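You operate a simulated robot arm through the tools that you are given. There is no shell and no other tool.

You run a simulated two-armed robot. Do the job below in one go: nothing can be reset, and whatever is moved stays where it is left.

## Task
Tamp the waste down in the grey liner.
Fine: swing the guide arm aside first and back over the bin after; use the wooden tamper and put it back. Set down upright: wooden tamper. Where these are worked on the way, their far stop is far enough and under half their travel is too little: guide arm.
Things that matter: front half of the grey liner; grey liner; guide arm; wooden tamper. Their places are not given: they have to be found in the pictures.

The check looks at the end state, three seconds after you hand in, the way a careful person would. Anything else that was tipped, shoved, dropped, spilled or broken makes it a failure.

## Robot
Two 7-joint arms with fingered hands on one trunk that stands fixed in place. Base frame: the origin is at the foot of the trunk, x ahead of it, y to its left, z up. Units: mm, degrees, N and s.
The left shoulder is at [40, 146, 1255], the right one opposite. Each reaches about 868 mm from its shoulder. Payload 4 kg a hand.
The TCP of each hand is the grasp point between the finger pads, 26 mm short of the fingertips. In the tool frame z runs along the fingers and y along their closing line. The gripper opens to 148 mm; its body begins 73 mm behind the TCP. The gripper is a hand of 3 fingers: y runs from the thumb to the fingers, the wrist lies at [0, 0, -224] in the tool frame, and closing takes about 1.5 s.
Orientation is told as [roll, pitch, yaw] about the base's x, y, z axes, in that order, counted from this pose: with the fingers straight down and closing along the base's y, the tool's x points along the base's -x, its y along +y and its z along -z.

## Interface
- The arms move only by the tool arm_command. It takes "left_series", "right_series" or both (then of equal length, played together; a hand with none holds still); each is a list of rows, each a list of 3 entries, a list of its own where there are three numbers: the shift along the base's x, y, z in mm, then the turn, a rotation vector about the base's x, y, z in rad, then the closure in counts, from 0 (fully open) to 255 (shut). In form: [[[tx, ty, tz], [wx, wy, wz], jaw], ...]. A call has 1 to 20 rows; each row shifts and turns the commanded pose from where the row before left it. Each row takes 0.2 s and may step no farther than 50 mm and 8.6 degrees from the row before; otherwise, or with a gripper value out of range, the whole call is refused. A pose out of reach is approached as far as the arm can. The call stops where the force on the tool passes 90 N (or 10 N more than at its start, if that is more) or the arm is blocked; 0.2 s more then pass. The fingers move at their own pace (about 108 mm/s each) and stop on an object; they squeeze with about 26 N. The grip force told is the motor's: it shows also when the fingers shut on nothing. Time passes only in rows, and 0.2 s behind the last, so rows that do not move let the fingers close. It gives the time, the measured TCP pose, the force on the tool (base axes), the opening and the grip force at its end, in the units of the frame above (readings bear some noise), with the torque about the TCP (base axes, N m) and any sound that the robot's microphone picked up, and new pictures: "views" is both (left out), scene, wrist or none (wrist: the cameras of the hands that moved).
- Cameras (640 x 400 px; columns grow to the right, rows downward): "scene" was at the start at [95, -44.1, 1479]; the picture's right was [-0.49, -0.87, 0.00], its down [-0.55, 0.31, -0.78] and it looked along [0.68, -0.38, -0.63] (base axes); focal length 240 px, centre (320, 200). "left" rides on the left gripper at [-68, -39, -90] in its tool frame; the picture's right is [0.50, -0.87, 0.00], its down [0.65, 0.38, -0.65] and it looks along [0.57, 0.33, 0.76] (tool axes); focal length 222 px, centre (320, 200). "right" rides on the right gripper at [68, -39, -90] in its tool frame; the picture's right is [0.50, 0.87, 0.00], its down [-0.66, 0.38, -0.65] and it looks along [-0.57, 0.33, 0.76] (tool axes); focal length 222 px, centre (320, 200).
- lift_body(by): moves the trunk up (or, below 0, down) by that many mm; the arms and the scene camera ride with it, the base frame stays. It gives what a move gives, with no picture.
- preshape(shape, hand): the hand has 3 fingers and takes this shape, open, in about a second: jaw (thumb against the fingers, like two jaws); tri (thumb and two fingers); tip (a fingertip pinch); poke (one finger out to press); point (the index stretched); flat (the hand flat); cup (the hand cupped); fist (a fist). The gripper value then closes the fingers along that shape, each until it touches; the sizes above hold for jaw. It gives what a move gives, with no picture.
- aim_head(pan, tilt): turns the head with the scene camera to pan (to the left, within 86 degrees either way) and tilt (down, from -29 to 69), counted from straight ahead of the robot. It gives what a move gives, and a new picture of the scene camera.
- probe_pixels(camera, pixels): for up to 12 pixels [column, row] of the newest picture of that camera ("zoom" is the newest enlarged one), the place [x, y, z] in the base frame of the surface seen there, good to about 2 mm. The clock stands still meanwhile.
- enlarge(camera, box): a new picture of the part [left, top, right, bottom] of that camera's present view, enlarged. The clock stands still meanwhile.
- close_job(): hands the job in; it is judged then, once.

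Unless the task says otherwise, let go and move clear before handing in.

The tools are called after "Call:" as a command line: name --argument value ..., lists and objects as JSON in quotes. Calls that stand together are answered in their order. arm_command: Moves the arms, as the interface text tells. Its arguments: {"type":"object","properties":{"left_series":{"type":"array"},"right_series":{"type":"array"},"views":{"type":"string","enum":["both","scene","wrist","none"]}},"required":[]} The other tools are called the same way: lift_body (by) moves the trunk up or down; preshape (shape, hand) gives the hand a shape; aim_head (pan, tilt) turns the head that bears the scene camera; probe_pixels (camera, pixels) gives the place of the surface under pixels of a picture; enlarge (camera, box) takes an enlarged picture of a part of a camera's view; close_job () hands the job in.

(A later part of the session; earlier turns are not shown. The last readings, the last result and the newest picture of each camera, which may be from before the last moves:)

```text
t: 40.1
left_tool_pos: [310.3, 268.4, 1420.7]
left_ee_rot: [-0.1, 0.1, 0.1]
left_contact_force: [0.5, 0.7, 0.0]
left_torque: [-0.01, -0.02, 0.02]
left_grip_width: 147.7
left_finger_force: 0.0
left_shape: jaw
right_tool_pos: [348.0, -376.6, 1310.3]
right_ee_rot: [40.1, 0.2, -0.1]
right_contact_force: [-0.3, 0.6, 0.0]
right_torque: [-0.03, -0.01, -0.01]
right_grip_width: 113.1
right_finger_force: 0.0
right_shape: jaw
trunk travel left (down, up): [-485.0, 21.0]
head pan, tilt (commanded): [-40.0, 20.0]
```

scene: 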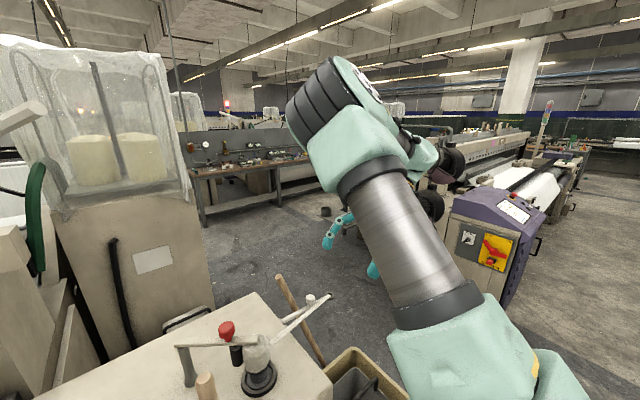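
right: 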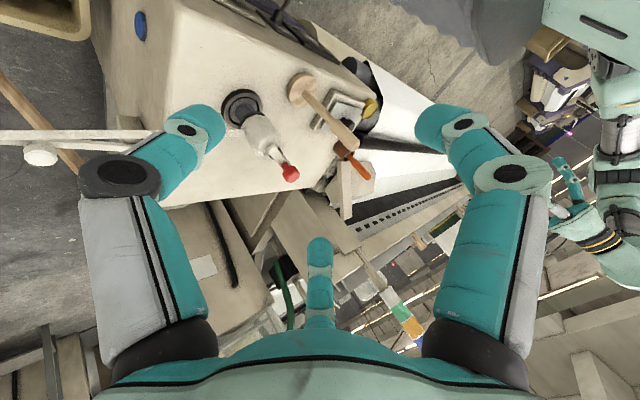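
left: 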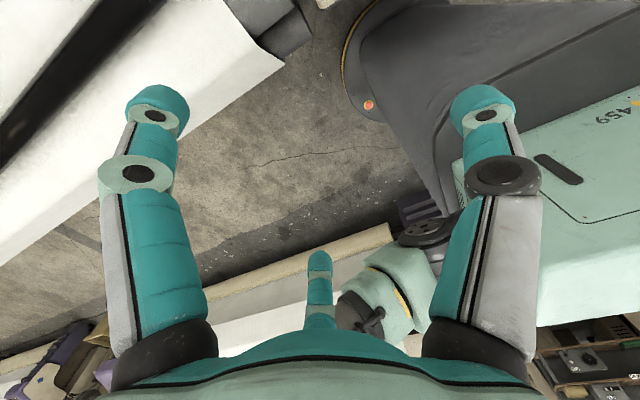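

No limit so far. I'll continue left with the same tilt.

Call:
arm_command --right_series '[[[13, 44, 0], [0.1, 0, 0], 60], [[13, 44, 0], [0.1, 0, 0], 60], [[13, 44, 0], [0, 0, 0], 60], [[13, 44, 0], [0, 0, 0], 60]]' --views "both"

```text
t: 41.1
left_tool_pos: [309.7, 269.0, 1422.3]
left_ee_rot: [-0.3, 0.1, 0.2]
left_contact_force: [0.9, -0.2, -0.4]
left_torque: [-0.01, 0.01, -0.01]
left_grip_width: 147.8
left_finger_force: 0.1
left_shape: jaw
right_tool_pos: [398.1, -200.3, 1311.8]
right_ee_rot: [51.5, 0.1, -0.1]
right_contact_force: [0.1, 0.3, -0.3]
right_torque: [-0.03, -0.02, 0.03]
right_grip_width: 112.9
right_finger_force: 0.1
right_shape: jaw
trunk travel left (down, up): [-485.0, 21.0]
head pan, tilt (commanded): [-40.0, 20.0]
```

scene: 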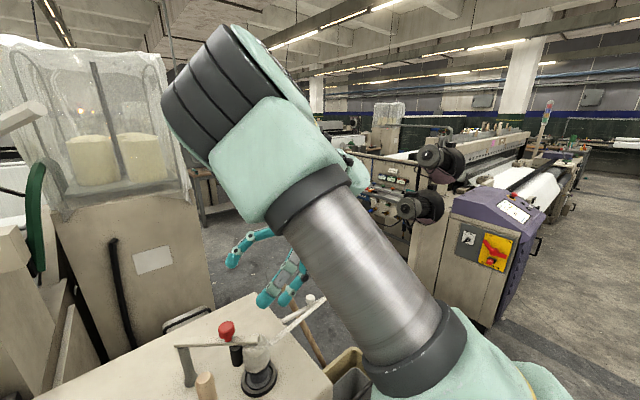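
right: 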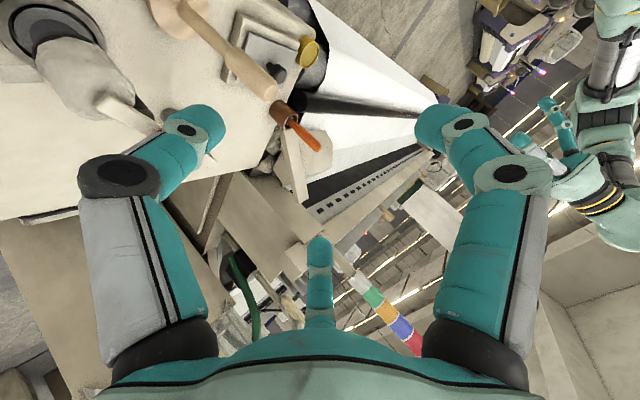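

Still no limit, with the elbow now up and the hand at (398,-200). I'll go on to above the tamper and begin reducing the tilt.

Call:
arm_command --right_series '[[[8, 37, 0], [0, 0, 0], 60], [[8, 37, 0], [0, 0, 0], 60], [[9, 38, 0], [0, 0, 0], 60], [[0, 0, 0], [-0.12, 0, 0], 60], [[0, 0, 0], [-0.12, 0, 0], 60], [[0, 0, 0], [-0.12, 0, 0], 60]]' --views "both"

```text
t: 42.0
left_tool_pos: [312.7, 266.3, 1422.0]
left_ee_rot: [-0.1, 0.2, 0.1]
left_contact_force: [-0.8, -0.5, 0.1]
left_torque: [-0.03, 0.0, 0.03]
left_grip_width: 148.5
left_finger_force: 0.0
left_shape: jaw
right_tool_pos: [419.7, -109.2, 1237.1]
right_ee_rot: [52.1, 12.1, -2.7]
right_contact_force: [0.7, 0.2, 0.5]
right_torque: [0.0, 0.02, 0.0]
right_grip_width: 113.1
right_finger_force: 0.0
right_shape: jaw
right hand out of reach, approached as far as the arm can: row 4
trunk travel left (down, up): [-485.0, 21.0]
head pan, tilt (commanded): [-40.0, 20.0]
stopped in row 4 (right hand): the arm was blocked; the commanded pose is now the measured one
```

scene: 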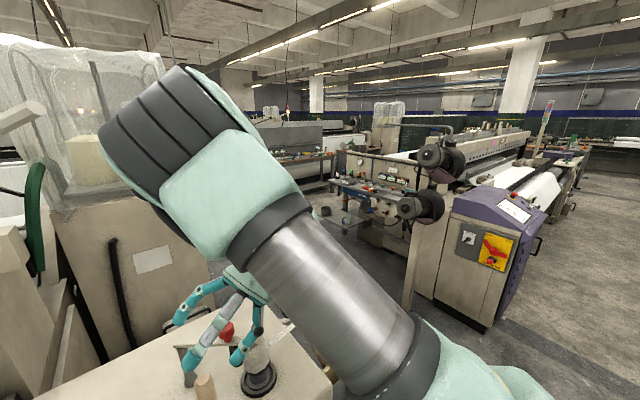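
right: 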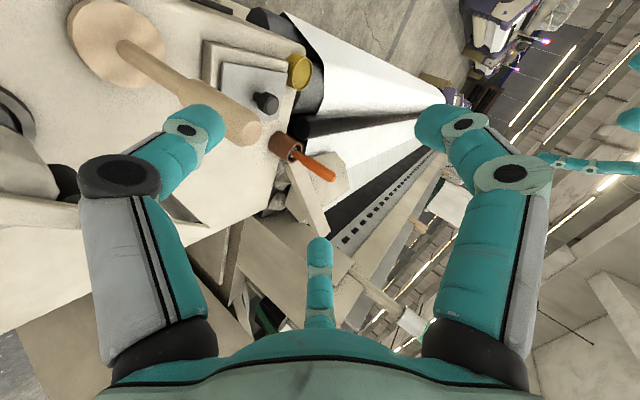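

The arm was blocked here at about 52° tilt (hand at (420,-109,1237)), so the right hand cannot take the tamper cleanly at its place. My new plan is to let the left hand move the tamper to a spot on the same top where the right hand reaches well, and bring it back the same way at the end. First I'll retreat the right hand up and to the right.

Call:
arm_command --right_series '[[[-5, -35, 25], [0, 0, 0], 60], [[-5, -40, 25], [0, 0, 0], 60], [[-8, -40, 20], [0, 0, 0], 60], [[-10, -44, 0], [0, 0, 0], 60], [[-13, -44, 0], [0, 0, 0], 60], [[-13, -44, 0], [0, 0, 0], 60], [[-13, -44, 0], [0, 0, 0], 60], [[-13, -44, 0], [0, 0, 0], 60]]' --views "scene"

```text
t: 43.8
left_tool_pos: [308.7, 263.7, 1423.7]
left_ee_rot: [-0.1, -0.1, 0.1]
left_contact_force: [-0.5, 0.5, -0.1]
left_torque: [0.0, 0.02, -0.02]
left_grip_width: 147.7
left_finger_force: 0.1
left_shape: jaw
right_tool_pos: [335.2, -447.2, 1304.7]
right_ee_rot: [52.2, 11.9, -2.4]
right_contact_force: [-0.4, -0.4, 0.2]
right_torque: [-0.01, 0.0, -0.01]
right_grip_width: 112.9
right_finger_force: 0.1
right_shape: jaw
trunk travel left (down, up): [-485.0, 21.0]
head pan, tilt (commanded): [-40.0, 20.0]
```

scene: 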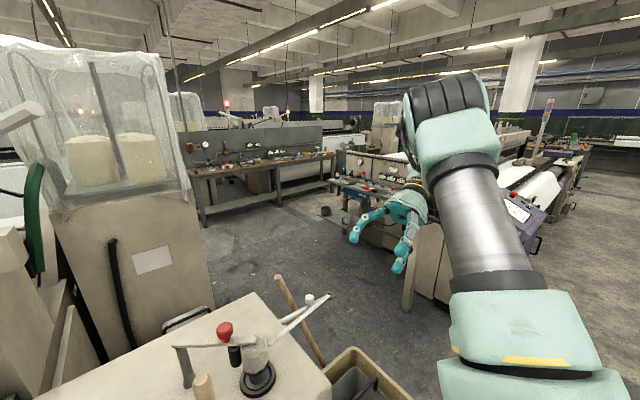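

The tamper stands undisturbed (its top at (203,385) in the scene). Next I'll test whether the right hand can hover over a hand-over spot near (410,-275) with a small lean: reduce the tilt to 20°, turn the hand -60° about its own axis, then move there at safe height.

Call:
arm_command --right_series '[[[0, 0, 5], [-0.112, -0.02, 0], 60], [[0, 0, 5], [-0.112, -0.02, 0], 60], [[0, 0, 5], [-0.112, -0.02, 0], 60], [[0, 0, 5], [-0.112, -0.02, 0], 60], [[0, 0, 5], [-0.112, -0.02, 0], 60], [[0, 0, 0], [0, 0.045, -0.123], 60], [[0, 0, 0], [0, 0.045, -0.123], 60], [[0, 0, 0], [0, 0.045, -0.123], 60], [[0, 0, 0], [0, 0.045, -0.123], 60], [[0, 0, 0], [0, 0.045, -0.123], 60], [[0, 0, 0], [0, 0.045, -0.123], 60], [[0, 0, 0], [0, 0.045, -0.123], 60], [[0, 0, 0], [0, 0.045, -0.123], 60]]' --views "both"

```text
t: 46.6
left_tool_pos: [310.1, 265.9, 1422.3]
left_ee_rot: [-0.1, 0.1, 0.1]
left_contact_force: [0.2, 0.2, 0.5]
left_torque: [0.04, -0.04, 0.04]
left_grip_width: 147.6
left_finger_force: 0.0
left_shape: jaw
right_tool_pos: [339.0, -442.9, 1332.3]
right_ee_rot: [8.2, 19.4, -66.3]
right_contact_force: [0.2, -0.5, -0.2]
right_torque: [0.02, -0.01, -0.04]
right_grip_width: 112.8
right_finger_force: 0.1
right_shape: jaw
trunk travel left (down, up): [-485.0, 21.0]
head pan, tilt (commanded): [-40.0, 20.0]
```

scene: 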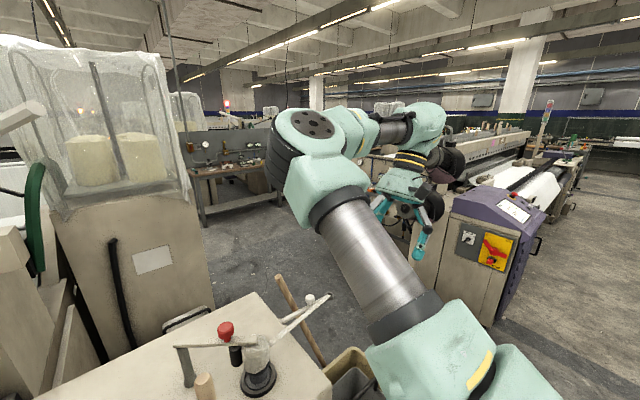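
right: 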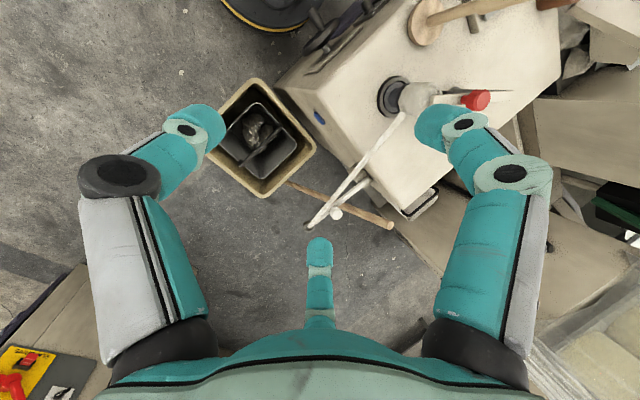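

The hand now leans 21° with its wrist to the right and no limit was met. I'll move it over the hand-over spot (410,-275) as a reach test.

Call:
arm_command --right_series '[[[14, 34, -4], [0, 0, 0], 60], [[14, 34, -4], [0, 0, 0], 60], [[14, 34, -4], [0, 0, 0], 60], [[14, 34, -4], [0, 0, 0], 60], [[14, 32, -4], [0, 0, 0], 60]]' --views "both"

```text
t: 47.8
left_tool_pos: [308.1, 267.3, 1422.7]
left_ee_rot: [-0.1, 0.0, 0.1]
left_contact_force: [-0.4, 1.1, 0.3]
left_torque: [-0.01, -0.02, 0.02]
left_grip_width: 147.9
left_finger_force: 0.1
left_shape: jaw
right_tool_pos: [405.1, -286.9, 1302.5]
right_ee_rot: [7.2, 20.7, -68.7]
right_contact_force: [0.4, -0.6, -0.6]
right_torque: [0.01, -0.02, -0.02]
right_grip_width: 113.1
right_finger_force: 0.2
right_shape: jaw
trunk travel left (down, up): [-485.0, 21.0]
head pan, tilt (commanded): [-40.0, 20.0]
```

scene: 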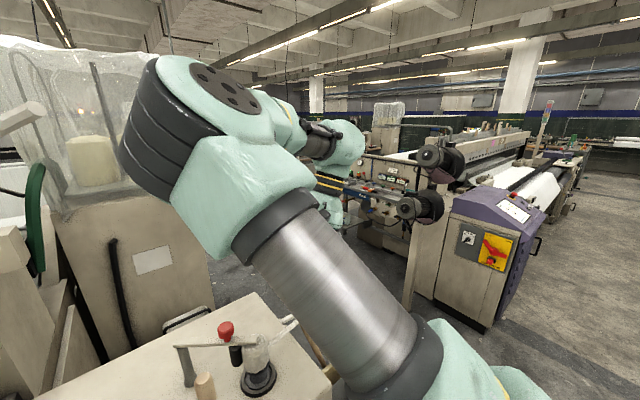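
right: 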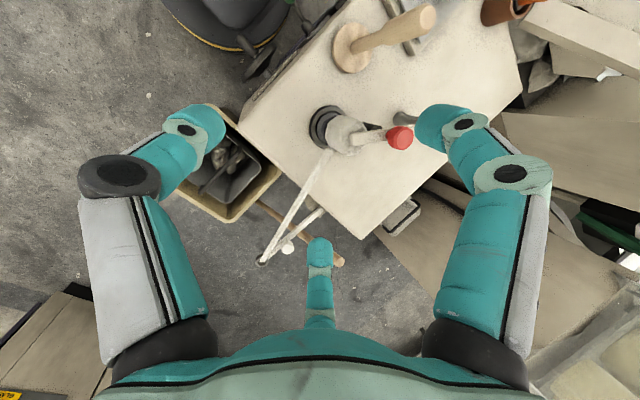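

The hand reached (405,-287) with only a small lag. I'll test lowering it here to about z=1200, where nothing stands below.

Call:
arm_command --right_series '[[[0, 0, -34], [0, 0, 0], 60], [[0, 0, -34], [0, 0, 0], 60], [[0, 0, -34], [0, 0, 0], 60]]' --views "none"

Call:
aim_head --pan -40 --tilt 45

```text
t: 48.6
left_tool_pos: [309.0, 267.1, 1421.2]
left_ee_rot: [-0.1, 0.0, 0.1]
left_contact_force: [1.4, 0.5, -0.1]
left_torque: [-0.01, -0.01, -0.05]
left_grip_width: 147.8
left_finger_force: 0.1
left_shape: jaw
right_tool_pos: [408.7, -277.0, 1210.2]
right_ee_rot: [8.3, 19.7, -66.8]
right_contact_force: [0.5, 0.0, -0.3]
right_torque: [0.03, -0.02, -0.03]
right_grip_width: 113.3
right_finger_force: 0.1
right_shape: jaw
trunk travel left (down, up): [-485.0, 21.0]
head pan, tilt (commanded): [-40.0, 20.0]
```

```text
t: 49.5
left_tool_pos: [310.5, 266.8, 1421.6]
left_ee_rot: [-0.1, 0.1, 0.0]
left_contact_force: [-0.8, 0.3, 1.2]
left_torque: [0.03, 0.0, 0.02]
left_grip_width: 147.9
left_finger_force: 0.1
left_shape: jaw
right_tool_pos: [408.4, -277.9, 1211.3]
right_ee_rot: [8.2, 19.7, -66.8]
right_contact_force: [0.3, -0.1, -0.1]
right_torque: [-0.01, 0.01, 0.0]
right_grip_width: 113.2
right_finger_force: 0.0
right_shape: jaw
trunk travel left (down, up): [-485.0, 21.0]
head pan, tilt (commanded): [-40.0, 45.0]
```

scene: 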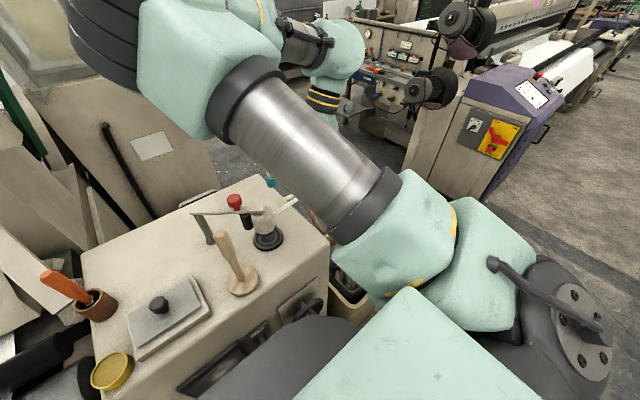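

At lower height the arm tracks the command exactly, so the limit depends on height. That means the tamper may be directly reachable after all. I'll try moving left at this height in small steps.

Call:
arm_command --right_series '[[[0, 25, 5], [0, 0, 0], 60], [[0, 25, 5], [0, 0, 0], 60], [[0, 25, 0], [0, 0, 0], 60]]' --views "scene"

```text
t: 50.2
left_tool_pos: [312.0, 266.9, 1421.1]
left_ee_rot: [-0.1, 0.1, 0.1]
left_contact_force: [0.1, -0.3, -0.1]
left_torque: [0.02, 0.01, -0.01]
left_grip_width: 148.0
left_finger_force: 0.0
left_shape: jaw
right_tool_pos: [385.9, -230.1, 1153.5]
right_ee_rot: [-2.3, 24.1, -72.3]
right_contact_force: [0.1, -0.6, 0.1]
right_torque: [0.01, 0.02, 0.0]
right_grip_width: 113.1
right_finger_force: 0.0
right_shape: jaw
trunk travel left (down, up): [-485.0, 21.0]
head pan, tilt (commanded): [-40.0, 45.0]
stopped in row 3 (right hand): the arm was blocked; the commanded pose is now the measured one
```

scene: 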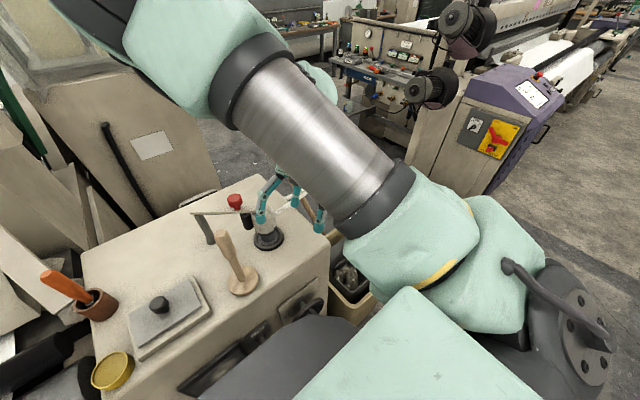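

The arm was blocked again at (386,-230), so I'll use the hand-over spot, which it does reach. I'll withdraw the right hand to a parking place at the right, clear of the machine.

Call:
arm_command --right_series '[[[5, -30, 20], [0, 0, 0], 60], [[5, -35, 25], [0, 0, 0], 60], [[0, -40, 25], [0, 0, 0], 60], [[0, -45, 15], [0, 0, 0], 60], [[-10, -45, 10], [0, 0, 0], 60], [[-10, -45, 10], [0, 0, 0], 60], [[-10, -45, 10], [0, 0, 0], 60], [[-10, -45, 0], [0, 0, 0], 60]]' --views "none"

Call:
aim_head --pan -20 --tilt 45

```text
t: 52.0
left_tool_pos: [309.8, 264.7, 1422.5]
left_ee_rot: [0.0, 0.0, 0.1]
left_contact_force: [-0.5, -0.4, 0.5]
left_torque: [0.01, 0.01, 0.01]
left_grip_width: 148.0
left_finger_force: 0.1
left_shape: jaw
right_tool_pos: [352.8, -559.7, 1266.1]
right_ee_rot: [-2.4, 24.0, -72.2]
right_contact_force: [-0.1, -0.1, -0.1]
right_torque: [0.0, -0.02, 0.01]
right_grip_width: 113.1
right_finger_force: 0.0
right_shape: jaw
trunk travel left (down, up): [-485.0, 21.0]
head pan, tilt (commanded): [-40.0, 45.0]
```

```text
t: 52.8
left_tool_pos: [310.2, 267.4, 1422.4]
left_ee_rot: [-0.1, -0.1, 0.2]
left_contact_force: [0.1, -0.2, 0.7]
left_torque: [0.02, 0.0, 0.04]
left_grip_width: 148.0
left_finger_force: 0.0
left_shape: jaw
right_tool_pos: [353.7, -557.9, 1267.8]
right_ee_rot: [-2.3, 23.8, -72.3]
right_contact_force: [-0.7, -0.2, -0.2]
right_torque: [0.01, -0.02, -0.03]
right_grip_width: 113.4
right_finger_force: 0.0
right_shape: jaw
trunk travel left (down, up): [-485.0, 21.0]
head pan, tilt (commanded): [-20.0, 45.0]
```

scene: 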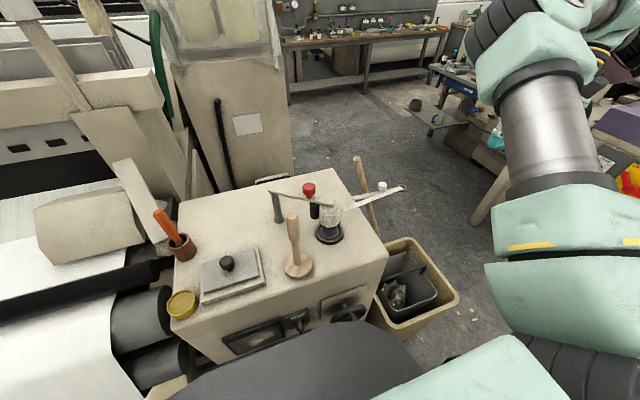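

The scene is now clear: the tamper stands at (295,245), the guide arm is aside, and the bin is at (410,285). I'll confirm the tamper's place and the free spot, then bring the left hand above the tamper.

Call:
enlarge --camera "scene" --box '[250, 160, 470, 330]'

Call:
probe_pixels --camera "zoom" --pixels '[[122, 160], [135, 310], [230, 220], [290, 250], [330, 270], [345, 235], [300, 290], [260, 270], [125, 190], [200, 235], [255, 205], [390, 250]]'

Call:
arm_command --left_series '[[[11, -35, -12], [0, 0, 0], 60], [[11, -35, -12], [0, 0, 0], 60], [[11, -35, -14], [0, 0, 0], 60], [[11, -35, -14], [0, 0, 0], 60], [[11, -35, -14], [0, 0, 0], 60], [[11, -35, -14], [0, 0, 0], 60], [[11, -35, -14], [0, 0, 0], 60]]' --views "both"

```text
2.35 times, centred on (360, 245) of scene
```

zoom: 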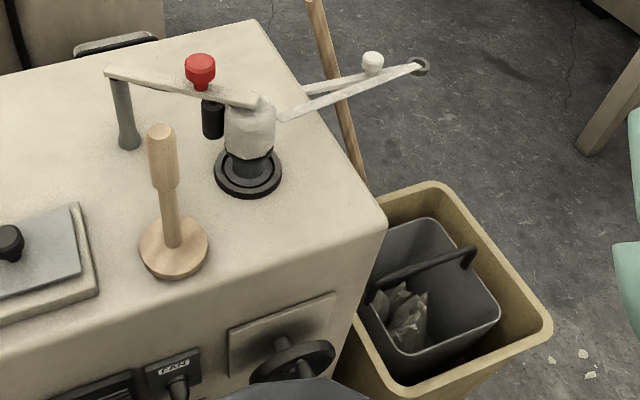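

```text
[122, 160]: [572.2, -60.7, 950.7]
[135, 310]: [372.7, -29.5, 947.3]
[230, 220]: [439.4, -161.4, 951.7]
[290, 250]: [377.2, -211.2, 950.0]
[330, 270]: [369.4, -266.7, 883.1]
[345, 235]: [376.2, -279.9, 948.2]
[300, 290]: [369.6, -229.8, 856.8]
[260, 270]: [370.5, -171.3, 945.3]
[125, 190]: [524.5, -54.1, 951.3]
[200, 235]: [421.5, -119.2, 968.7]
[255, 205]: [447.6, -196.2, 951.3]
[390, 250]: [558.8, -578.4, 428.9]
```

```text
t: 54.4
left_tool_pos: [387.4, 21.9, 1328.8]
left_ee_rot: [0.0, -0.1, 0.2]
left_contact_force: [0.2, -0.7, 0.4]
left_torque: [0.02, -0.04, -0.03]
left_grip_width: 113.4
left_finger_force: 0.1
left_shape: jaw
right_tool_pos: [354.4, -559.3, 1265.4]
right_ee_rot: [-2.4, 24.0, -72.2]
right_contact_force: [0.5, -0.3, -0.6]
right_torque: [0.02, 0.02, 0.01]
right_grip_width: 113.1
right_finger_force: 0.2
right_shape: jaw
trunk travel left (down, up): [-485.0, 21.0]
head pan, tilt (commanded): [-20.0, 45.0]
```

scene: 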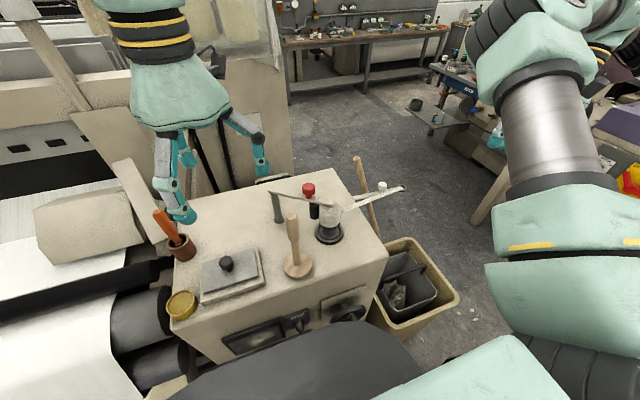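
left: 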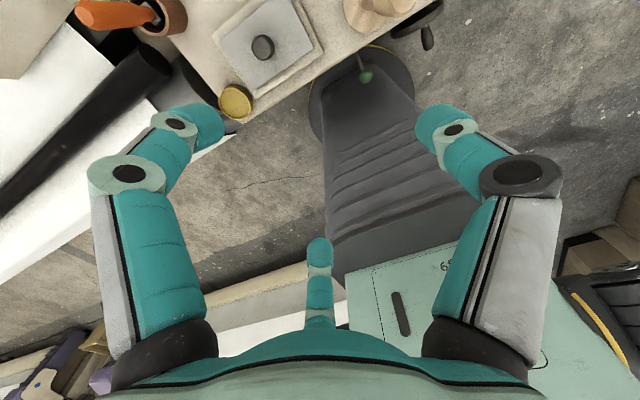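

The free spot near (417,-283) is flat and about 25 mm clear of the post's base. I'll bring the left hand over the tamper at (423,-88) to check the alignment.

Call:
arm_command --left_series '[[[9, -27, -20], [0, 0, 0], 60], [[9, -27, -20], [0, 0, 0], 60], [[9, -28, -20], [0, 0, 0], 60], [[9, -28, -20], [0, 0, 0], 60]]' --views "both"

```text
t: 55.4
left_tool_pos: [424.2, -88.4, 1245.5]
left_ee_rot: [-0.1, 0.1, 0.1]
left_contact_force: [-1.3, 0.1, -1.1]
left_torque: [0.03, 0.0, -0.01]
left_grip_width: 113.6
left_finger_force: 0.1
left_shape: jaw
right_tool_pos: [355.1, -558.9, 1266.1]
right_ee_rot: [-2.3, 24.1, -72.1]
right_contact_force: [-0.1, 0.0, -0.2]
right_torque: [0.03, 0.02, -0.03]
right_grip_width: 113.2
right_finger_force: 0.0
right_shape: jaw
trunk travel left (down, up): [-485.0, 21.0]
head pan, tilt (commanded): [-20.0, 45.0]
```

scene: 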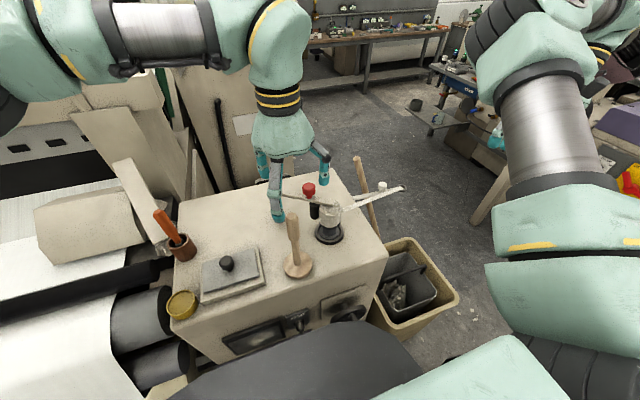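
left: 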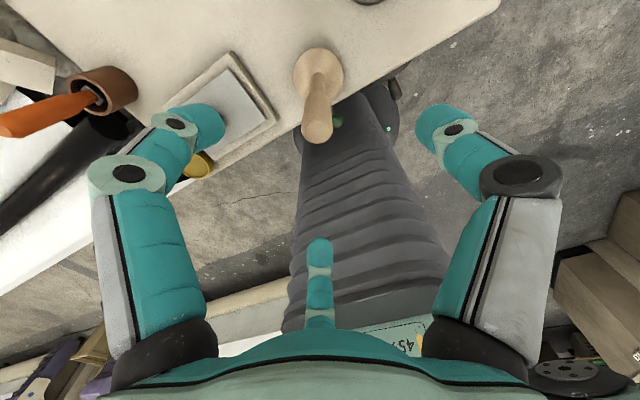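

The left hand is almost exactly over the handle's top (317,132). I'll probe it and the disc to record the tamper's original place.

Call:
probe_pixels --camera "left" --pixels '[[317, 132], [306, 132], [328, 132], [317, 122], [317, 142], [318, 52], [296, 70], [341, 70], [318, 94]]'

Call:
enlarge --camera "left" --box '[250, 20, 390, 170]'

```text
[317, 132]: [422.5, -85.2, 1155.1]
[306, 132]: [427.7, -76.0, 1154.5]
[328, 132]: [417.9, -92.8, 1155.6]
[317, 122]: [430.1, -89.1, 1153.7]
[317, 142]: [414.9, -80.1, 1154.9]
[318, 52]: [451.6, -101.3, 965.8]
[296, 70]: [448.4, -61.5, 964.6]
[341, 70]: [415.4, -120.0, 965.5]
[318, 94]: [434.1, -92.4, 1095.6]
```

```text
2.67 times, centred on (320, 95) of left
```

zoom: 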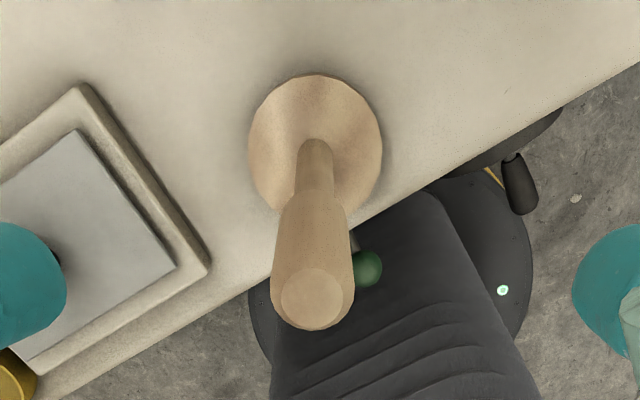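

The tamper's axis is at (423,-86) with its top at z≈1156. I'll lower the left hand around the handle to z≈1125.

Call:
arm_command --left_series '[[[-1, 2, -30], [0, 0, 0], 60], [[0, 1, -30], [0, 0, 0], 60], [[0, 0, -30], [0, 0, 0], 60], [[0, 0, -30], [0, 0, 0], 60]]' --views "both"

```text
t: 56.4
left_tool_pos: [422.9, -85.8, 1127.8]
left_ee_rot: [-0.1, 0.0, 0.1]
left_contact_force: [-0.9, 0.0, -0.9]
left_torque: [-0.01, -0.01, 0.0]
left_grip_width: 113.7
left_finger_force: 0.1
left_shape: jaw
right_tool_pos: [355.0, -558.4, 1266.4]
right_ee_rot: [-2.4, 23.9, -72.3]
right_contact_force: [-0.1, -0.1, -0.8]
right_torque: [0.0, 0.01, 0.01]
right_grip_width: 112.8
right_finger_force: 0.1
right_shape: jaw
trunk travel left (down, up): [-485.0, 21.0]
head pan, tilt (commanded): [-20.0, 45.0]
```

scene: 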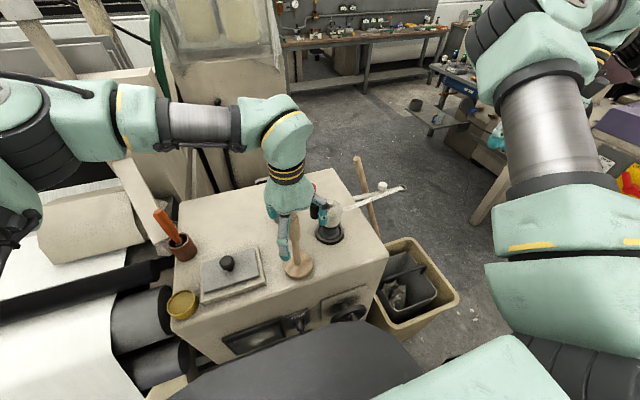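
left: 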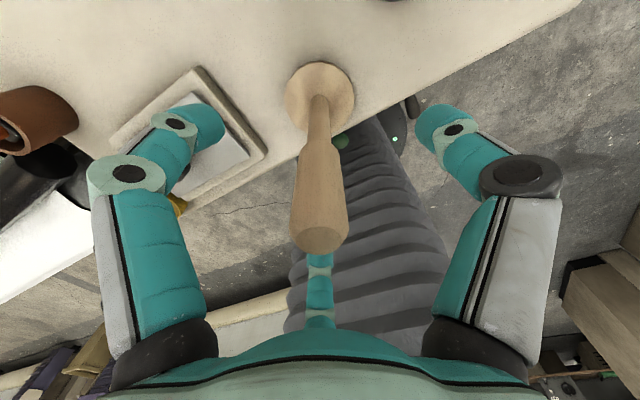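

The handle is centred between the fingers with no contact, so I'll close the left hand on it.

Call:
arm_command --left_series '[[[0, 0, 0], [0, 0, 0], 160], [[0, 0, 0], [0, 0, 0], 230], [[0, 0, 0], [0, 0, 0], 230], [[0, 0, 0], [0, 0, 0], 230], [[0, 0, 0], [0, 0, 0], 230], [[0, 0, 0], [0, 0, 0], 230]]' --views "wrist"

```text
t: 57.8
left_tool_pos: [422.5, -85.2, 1127.6]
left_ee_rot: [-0.1, 0.1, 0.1]
left_contact_force: [-0.3, 0.0, -0.1]
left_torque: [0.04, -0.04, 0.0]
left_grip_width: 20.6
left_finger_force: 26.2
left_shape: jaw
right_tool_pos: [354.7, -558.1, 1268.4]
right_ee_rot: [-2.3, 23.9, -72.1]
right_contact_force: [-0.5, 0.3, 0.4]
right_torque: [0.01, -0.01, -0.01]
right_grip_width: 113.1
right_finger_force: 0.0
right_shape: jaw
trunk travel left (down, up): [-485.0, 21.0]
head pan, tilt (commanded): [-20.0, 45.0]
```

left: 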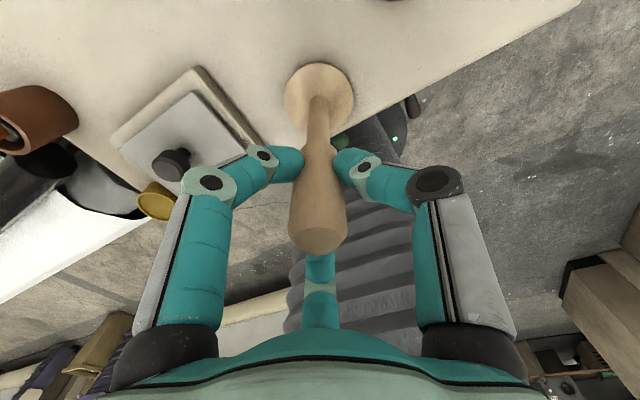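

The left hand holds the handle (26 N). I'll lift it 40 mm and carry it around the front of the post toward (417,-283).

Call:
arm_command --left_series '[[[0, 0, 12], [0, 0, 0], 230], [[0, 0, 16], [0, 0, 0], 230], [[0, 0, 16], [0, 0, 0], 230]]' --views "both"

```text
t: 58.6
left_tool_pos: [422.1, -84.4, 1172.3]
left_ee_rot: [-0.1, 0.0, 0.1]
left_contact_force: [-0.2, 0.8, -2.3]
left_torque: [-0.04, -0.02, 0.0]
left_grip_width: 20.7
left_finger_force: 26.3
left_shape: jaw
right_tool_pos: [353.3, -557.9, 1267.2]
right_ee_rot: [-2.3, 23.9, -72.3]
right_contact_force: [0.0, 0.4, -0.5]
right_torque: [0.03, 0.0, -0.03]
right_grip_width: 113.0
right_finger_force: 0.1
right_shape: jaw
trunk travel left (down, up): [-485.0, 21.0]
head pan, tilt (commanded): [-20.0, 45.0]
```

scene: 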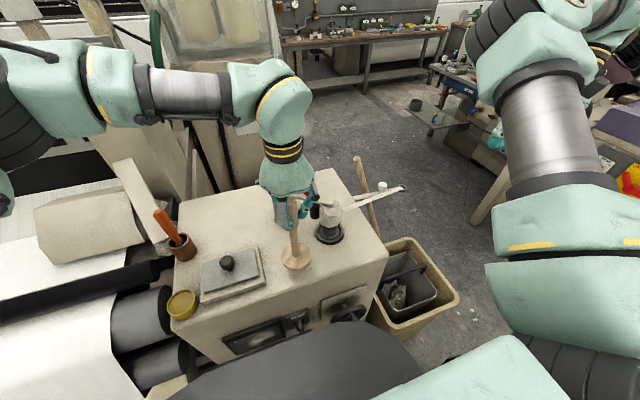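
left: 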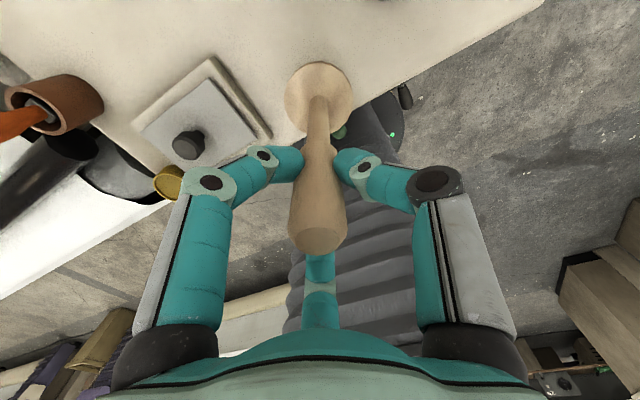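

It lifted cleanly. Before carrying it right, I'll check where the right arm's elbow and forearm are, so the arms don't meet.

Call:
probe_pixels --camera "scene" --pixels '[[480, 50], [520, 60], [500, 130], [550, 130], [600, 60], [500, 230], [510, 20], [475, 30]]'

```text
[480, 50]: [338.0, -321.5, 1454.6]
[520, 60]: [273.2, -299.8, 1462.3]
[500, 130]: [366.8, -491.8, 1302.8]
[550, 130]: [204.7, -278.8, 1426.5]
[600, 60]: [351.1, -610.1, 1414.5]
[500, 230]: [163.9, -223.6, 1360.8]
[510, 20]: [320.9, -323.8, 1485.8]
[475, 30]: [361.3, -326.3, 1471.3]
```

The right elbow is at about (340,-320,1470), right over the hand-over spot. I'll stretch the right arm out to the right so its elbow moves away first.

Call:
arm_command --right_series '[[[-28, -34, -15], [0, 0, 0], 60], [[-28, -34, -15], [0, 0, 0], 60], [[-28, -34, -15], [0, 0, 0], 60]]' --views "scene"

```text
t: 59.4
left_tool_pos: [420.7, -85.8, 1171.8]
left_ee_rot: [0.0, 0.0, 0.0]
left_contact_force: [-0.2, 0.2, -2.7]
left_torque: [-0.02, 0.04, 0.01]
left_grip_width: 20.9
left_finger_force: 26.1
left_shape: jaw
right_tool_pos: [270.4, -663.8, 1222.4]
right_ee_rot: [-2.3, 23.8, -72.1]
right_contact_force: [-0.1, -0.2, 0.7]
right_torque: [-0.01, 0.03, -0.04]
right_grip_width: 113.2
right_finger_force: 0.0
right_shape: jaw
trunk travel left (down, up): [-485.0, 21.0]
head pan, tilt (commanded): [-20.0, 45.0]
```

scene: 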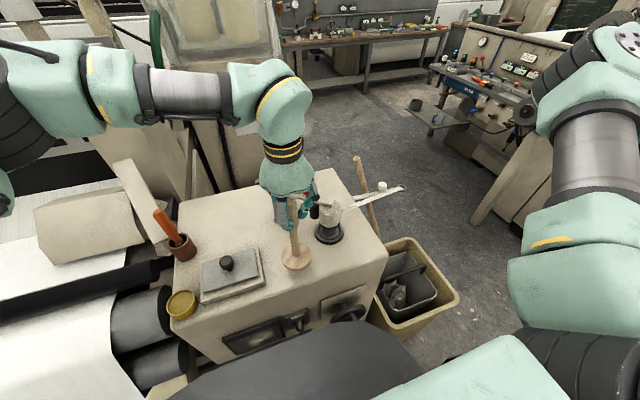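

Call:
probe_pixels --camera "scene" --pixels '[[560, 70], [620, 40], [560, 180], [600, 90], [545, 85], [540, 240]]'

Call:
enlarge --camera "scene" --box '[240, 160, 440, 320]'

```text
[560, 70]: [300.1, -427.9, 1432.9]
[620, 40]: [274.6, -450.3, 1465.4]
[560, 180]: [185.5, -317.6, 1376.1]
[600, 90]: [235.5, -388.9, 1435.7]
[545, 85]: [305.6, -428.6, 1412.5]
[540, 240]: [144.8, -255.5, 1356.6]
```

```text
2.50 times, centred on (340, 240) of scene
```

zoom: 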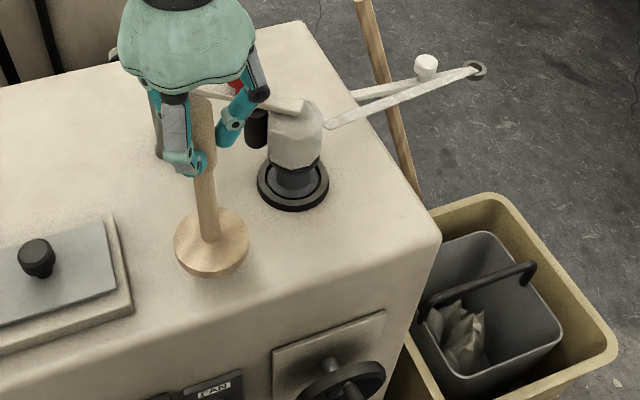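

The right elbow is now at (290,-440,1440), about 200 mm from where the left wrist will be. I'll carry the tamper around the post's front to above (417,-283).

Call:
arm_command --left_series '[[[-13, -38, 0], [0, 0, 0], 230], [[-13, -40, 0], [0, 0, 0], 230], [[0, -40, 0], [0, 0, 0], 230], [[0, -40, 0], [0, 0, 0], 230], [[10, -20, 0], [0, 0, 0], 230], [[11, -20, 0], [0, 0, 0], 230], [[0, 0, 0], [0, 0, 0], 230]]' --views "both"

```text
t: 61.0
left_tool_pos: [397.5, -234.1, 1171.7]
left_ee_rot: [-0.1, 0.2, 0.1]
left_contact_force: [-0.2, -0.6, -2.5]
left_torque: [-0.01, -0.03, 0.03]
left_grip_width: 20.8
left_finger_force: 26.3
left_shape: jaw
left hand out of reach, approached as far as the arm can: row 4, 5, 6
right_tool_pos: [271.3, -663.8, 1223.3]
right_ee_rot: [-2.2, 23.9, -72.3]
right_contact_force: [-0.8, -0.4, 0.4]
right_torque: [0.0, 0.01, 0.01]
right_grip_width: 112.8
right_finger_force: 0.0
right_shape: jaw
trunk travel left (down, up): [-485.0, 21.0]
head pan, tilt (commanded): [-20.0, 45.0]
```

scene: 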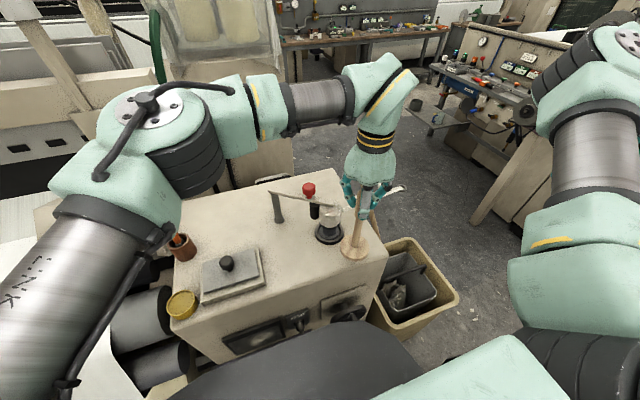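
left: 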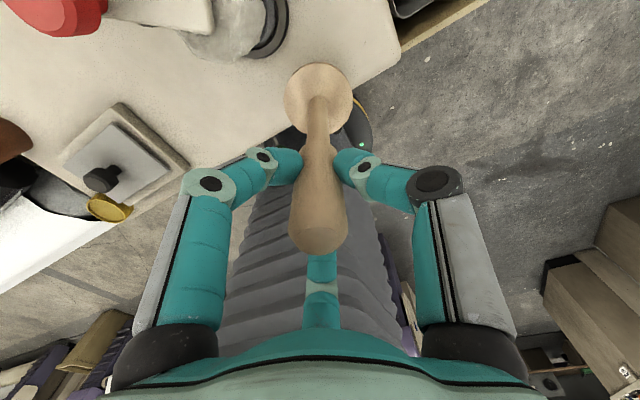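

The left arm met a joint limit at (398,-234) with the tamper still upright and 44 mm above the top. Turning the hand clockwise about the vertical should free the joint, so I'll turn -37° and then continue.

Call:
arm_command --left_series '[[[0, 0, 0], [0, 0, -0.13], 230], [[0, 0, 0], [0, 0, -0.13], 230], [[0, 0, 0], [0, 0, -0.13], 230], [[0, 0, 0], [0, 0, -0.13], 230], [[0, 0, 0], [0, 0, -0.13], 230], [[0, -10, 0], [0, 0, 0], 230]]' --views "scene"

```text
t: 62.4
left_tool_pos: [396.5, -234.0, 1171.5]
left_ee_rot: [-0.2, 0.0, -37.3]
left_contact_force: [0.7, -0.4, -2.3]
left_torque: [-0.01, -0.01, -0.03]
left_grip_width: 20.6
left_finger_force: 25.5
left_shape: jaw
left hand out of reach, approached as far as the arm can: row 6
right_tool_pos: [270.5, -663.7, 1222.2]
right_ee_rot: [-2.2, 23.8, -72.2]
right_contact_force: [0.4, 0.1, -0.5]
right_torque: [0.01, -0.02, 0.03]
right_grip_width: 112.9
right_finger_force: 0.1
right_shape: jaw
trunk travel left (down, up): [-485.0, 21.0]
head pan, tilt (commanded): [-20.0, 45.0]
```

scene: 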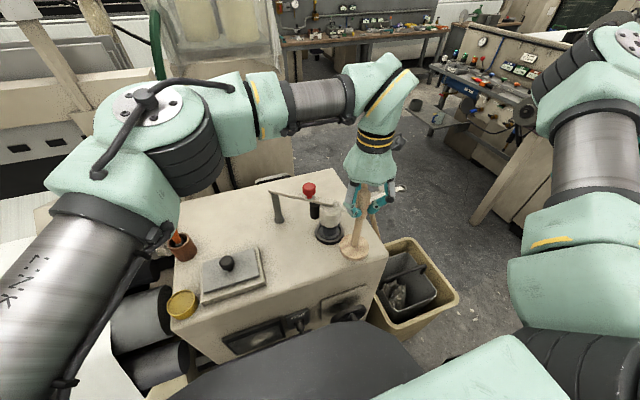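

Turning didn't help, so the limit is the wrist's bearing from the left shoulder, about -47°. Going farther out in x permits more -y, so I'll aim for a spot near (445,-285), still clear of the post's base.

Call:
arm_command --left_series '[[[12, 0, 0], [0, 0, 0], 230], [[12, -10, 0], [0, 0, 0], 230], [[12, -14, 0], [0, 0, 0], 230], [[10, -12, 0], [0, 0, 0], 230], [[0, 0, 0], [0, 0, 0], 230]]' --views "both"

```text
t: 63.6
left_tool_pos: [410.6, -231.8, 1173.6]
left_ee_rot: [-0.3, 0.0, -37.0]
left_contact_force: [0.0, 0.1, -2.6]
left_torque: [-0.02, -0.03, -0.03]
left_grip_width: 20.9
left_finger_force: 25.6
left_shape: jaw
left hand out of reach, approached as far as the arm can: row 2, 3, 4
right_tool_pos: [271.1, -663.1, 1222.9]
right_ee_rot: [-2.3, 23.9, -72.1]
right_contact_force: [0.5, 0.3, -0.7]
right_torque: [0.0, 0.03, -0.02]
right_grip_width: 113.1
right_finger_force: 0.1
right_shape: jaw
trunk travel left (down, up): [-485.0, 21.0]
head pan, tilt (commanded): [-20.0, 45.0]
```

scene: 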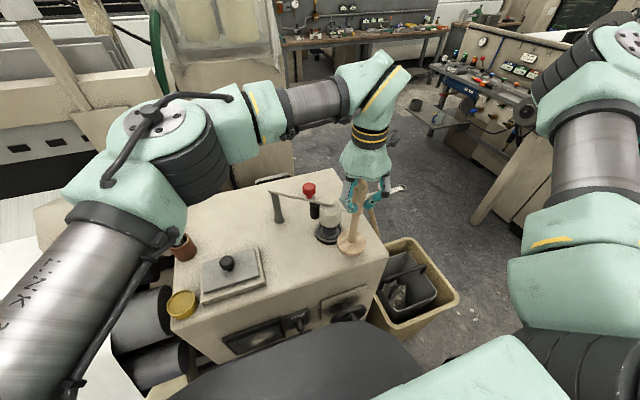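
left: 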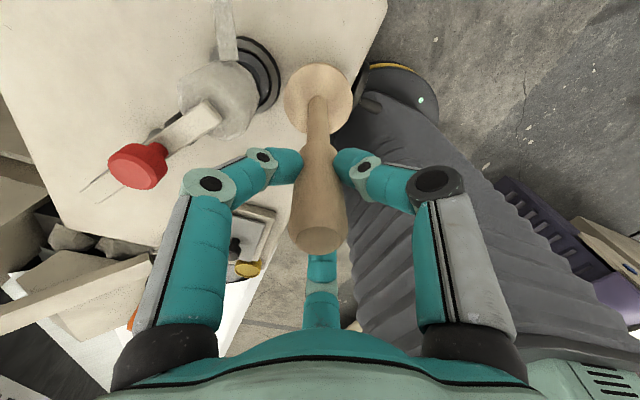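

The hand moved only in x this time. I'll probe the left elbow and wrist to see which joint is limiting.

Call:
probe_pixels --camera "scene" --pixels '[[150, 115], [200, 160], [240, 130], [320, 105], [385, 90], [370, 130], [110, 210], [40, 300], [260, 95], [365, 160]]'

```text
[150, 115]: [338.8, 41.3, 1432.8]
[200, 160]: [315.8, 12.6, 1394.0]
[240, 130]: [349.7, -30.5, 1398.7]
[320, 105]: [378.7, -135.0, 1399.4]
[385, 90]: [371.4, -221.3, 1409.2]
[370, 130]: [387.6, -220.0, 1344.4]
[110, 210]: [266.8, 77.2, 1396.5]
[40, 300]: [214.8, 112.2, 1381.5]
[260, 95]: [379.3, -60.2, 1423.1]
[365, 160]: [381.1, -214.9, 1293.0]
```

The left shoulder's inward limit keeps the wrist at y≥-234, but I can set the tamper down right here near (407,-233): about 7 mm clear of the post's base, with its centre well inside the top. I'll check clearance first in an enlarged view.

Call:
enlarge --camera "left" --box '[200, 20, 400, 170]'

Call:
probe_pixels --camera "left" --pixels '[[280, 80], [275, 100], [270, 105], [340, 130], [352, 100], [300, 130], [345, 60], [318, 66], [288, 95], [268, 60]]'

```text
2.67 times, centred on (300, 95) of left
```

zoom: 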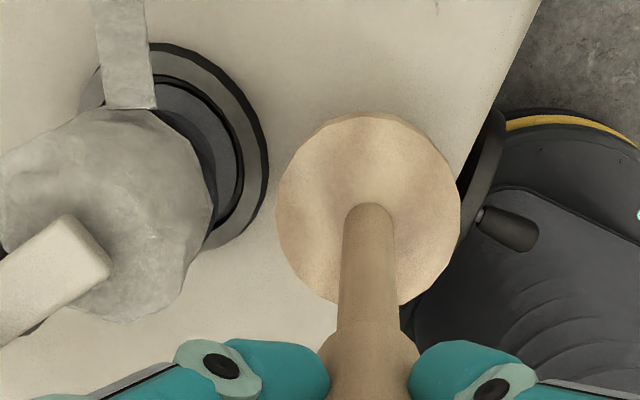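

```text
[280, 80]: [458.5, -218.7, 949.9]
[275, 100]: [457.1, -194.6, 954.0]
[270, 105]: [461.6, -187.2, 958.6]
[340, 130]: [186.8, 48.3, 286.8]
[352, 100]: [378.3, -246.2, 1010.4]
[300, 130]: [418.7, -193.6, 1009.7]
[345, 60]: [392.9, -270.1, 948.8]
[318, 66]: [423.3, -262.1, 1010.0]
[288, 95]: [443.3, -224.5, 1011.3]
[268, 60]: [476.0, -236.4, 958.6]
```

The post's base has a radius of about 34, so setting down at (409,-232) leaves about 11 mm. I'll lower the tamper 41 mm and check the force.

Call:
arm_command --left_series '[[[-1, 0, -14], [0, 0, 0], 230], [[-1, 0, -14], [0, 0, 0], 230], [[0, 0, -13], [0, 0, 0], 230], [[0, 0, 0], [0, 0, 0], 230]]' --views "both"

```text
t: 64.6
left_tool_pos: [407.6, -230.6, 1131.4]
left_ee_rot: [-0.1, 0.1, -37.1]
left_contact_force: [-0.3, -0.4, -3.0]
left_torque: [0.01, 0.0, 0.01]
left_grip_width: 20.6
left_finger_force: 25.8
left_shape: jaw
right_tool_pos: [271.7, -663.1, 1223.1]
right_ee_rot: [-2.3, 24.0, -72.2]
right_contact_force: [-0.1, 0.5, 0.1]
right_torque: [0.03, 0.0, 0.02]
right_grip_width: 112.9
right_finger_force: 0.1
right_shape: jaw
trunk travel left (down, up): [-485.0, 21.0]
head pan, tilt (commanded): [-20.0, 45.0]
```

scene: 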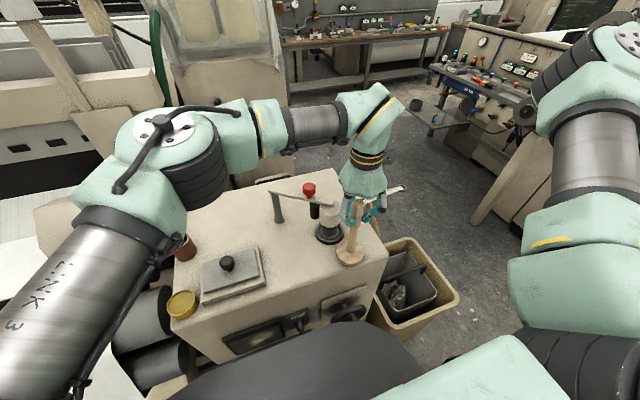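
left: 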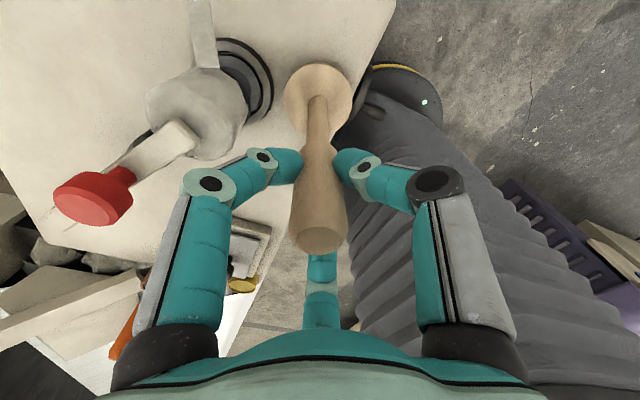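

There are about 4 mm left to the surface. I'll lower gently until contact.

Call:
arm_command --left_series '[[[0, 0, -2], [0, 0, 0], 230], [[0, 0, -2], [0, 0, 0], 230], [[0, 0, -1], [0, 0, 0], 230], [[0, 0, 0], [0, 0, 0], 230]]' --views "none"

```text
t: 65.6
left_tool_pos: [406.9, -229.6, 1126.6]
left_ee_rot: [-0.1, 0.0, -37.2]
left_contact_force: [-0.5, 0.6, 4.0]
left_torque: [-0.01, 0.01, 0.01]
left_grip_width: 20.8
left_finger_force: 26.1
left_shape: jaw
right_tool_pos: [270.6, -663.6, 1225.2]
right_ee_rot: [-2.3, 23.9, -72.2]
right_contact_force: [-0.2, 0.0, 0.0]
right_torque: [0.0, 0.03, 0.03]
right_grip_width: 113.1
right_finger_force: 0.1
right_shape: jaw
trunk travel left (down, up): [-485.0, 21.0]
head pan, tilt (commanded): [-20.0, 45.0]
```

Contact with the top is at about 4 N. I'll open the left hand partly, then raise it straight up.

Call:
arm_command --left_series '[[[0, 0, 0], [0, 0, 0], 200], [[0, 0, 0], [0, 0, 0], 140], [[0, 0, 0], [0, 0, 0], 130], [[0, 0, 0], [0, 0, 0], 130], [[0, 0, 20], [0, 0, 0], 130], [[0, 0, 35], [0, 0, 0], 130], [[0, 0, 40], [0, 0, 0], 130]]' --views "both"

```text
t: 67.2
left_tool_pos: [405.6, -229.1, 1222.2]
left_ee_rot: [-0.2, -0.1, -36.8]
left_contact_force: [-0.4, 0.5, -1.1]
left_torque: [0.01, 0.01, -0.03]
left_grip_width: 72.1
left_finger_force: 0.0
left_shape: jaw
right_tool_pos: [269.2, -663.3, 1223.4]
right_ee_rot: [-2.3, 24.0, -72.4]
right_contact_force: [0.4, -0.1, 0.3]
right_torque: [-0.02, -0.03, 0.01]
right_grip_width: 113.1
right_finger_force: 0.0
right_shape: jaw
trunk travel left (down, up): [-485.0, 21.0]
head pan, tilt (commanded): [-20.0, 45.0]
```

scene: 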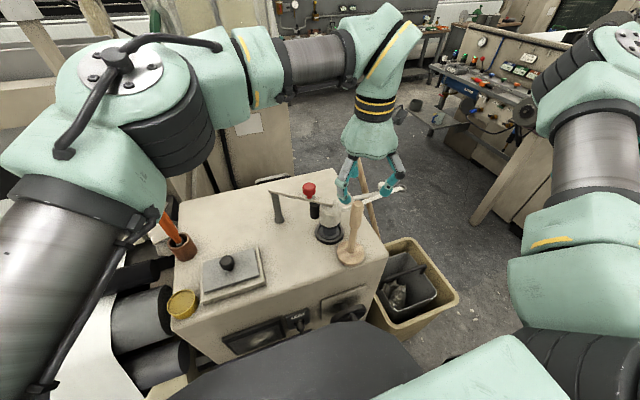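
left: 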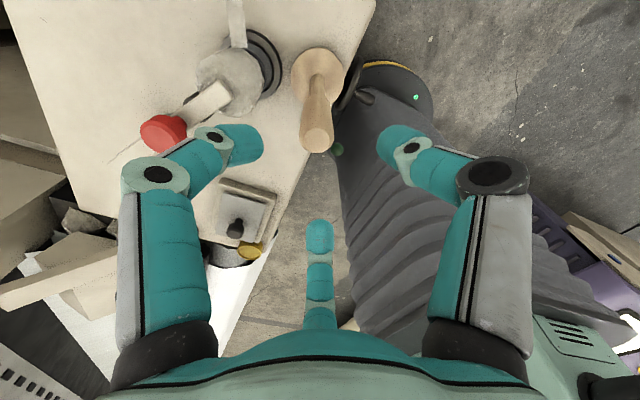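

The tamper stands upright at the hand-over spot. I'll retract the left hand up and back to its parking place on the left.

Call:
arm_command --left_series '[[[0, 0, 40], [0, 0, 0], 130], [[0, 30, 30], [0, 0, 0.06], 130], [[-8, 45, 12], [0, 0, 0.06], 130], [[-8, 45, 12], [0, 0, 0.06], 130], [[-8, 45, 12], [0, 0, 0.06], 130], [[-8, 45, 12], [0, 0, 0.06], 130], [[-8, 45, 12], [0, 0, 0.06], 130], [[-8, 45, 12], [0, 0, 0.06], 100], [[-8, 45, 12], [0, 0, 0.06], 100], [[-8, 45, 5], [0, 0, 0.06], 100], [[-8, 45, 5], [0, 0, 0.06], 100], [[-8, 40, 5], [0, 0, 0.05], 100]]' --views "scene"

```text
t: 69.8
left_tool_pos: [331.7, 252.3, 1373.9]
left_ee_rot: [-0.2, 0.0, 0.1]
left_contact_force: [-0.4, 0.3, 0.1]
left_torque: [0.0, 0.0, 0.04]
left_grip_width: 89.3
left_finger_force: 0.0
left_shape: jaw
left hand out of reach, approached as far as the arm can: row 1
right_tool_pos: [269.7, -660.6, 1225.7]
right_ee_rot: [-2.3, 23.8, -72.2]
right_contact_force: [0.6, 0.0, 0.2]
right_torque: [-0.01, -0.01, -0.02]
right_grip_width: 113.0
right_finger_force: 0.0
right_shape: jaw
trunk travel left (down, up): [-485.0, 21.0]
head pan, tilt (commanded): [-20.0, 45.0]
```

scene: 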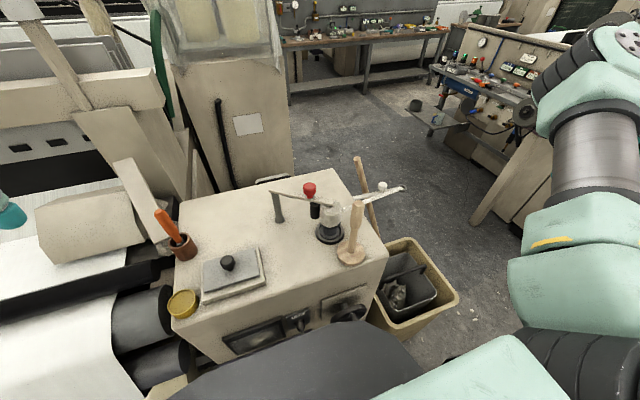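

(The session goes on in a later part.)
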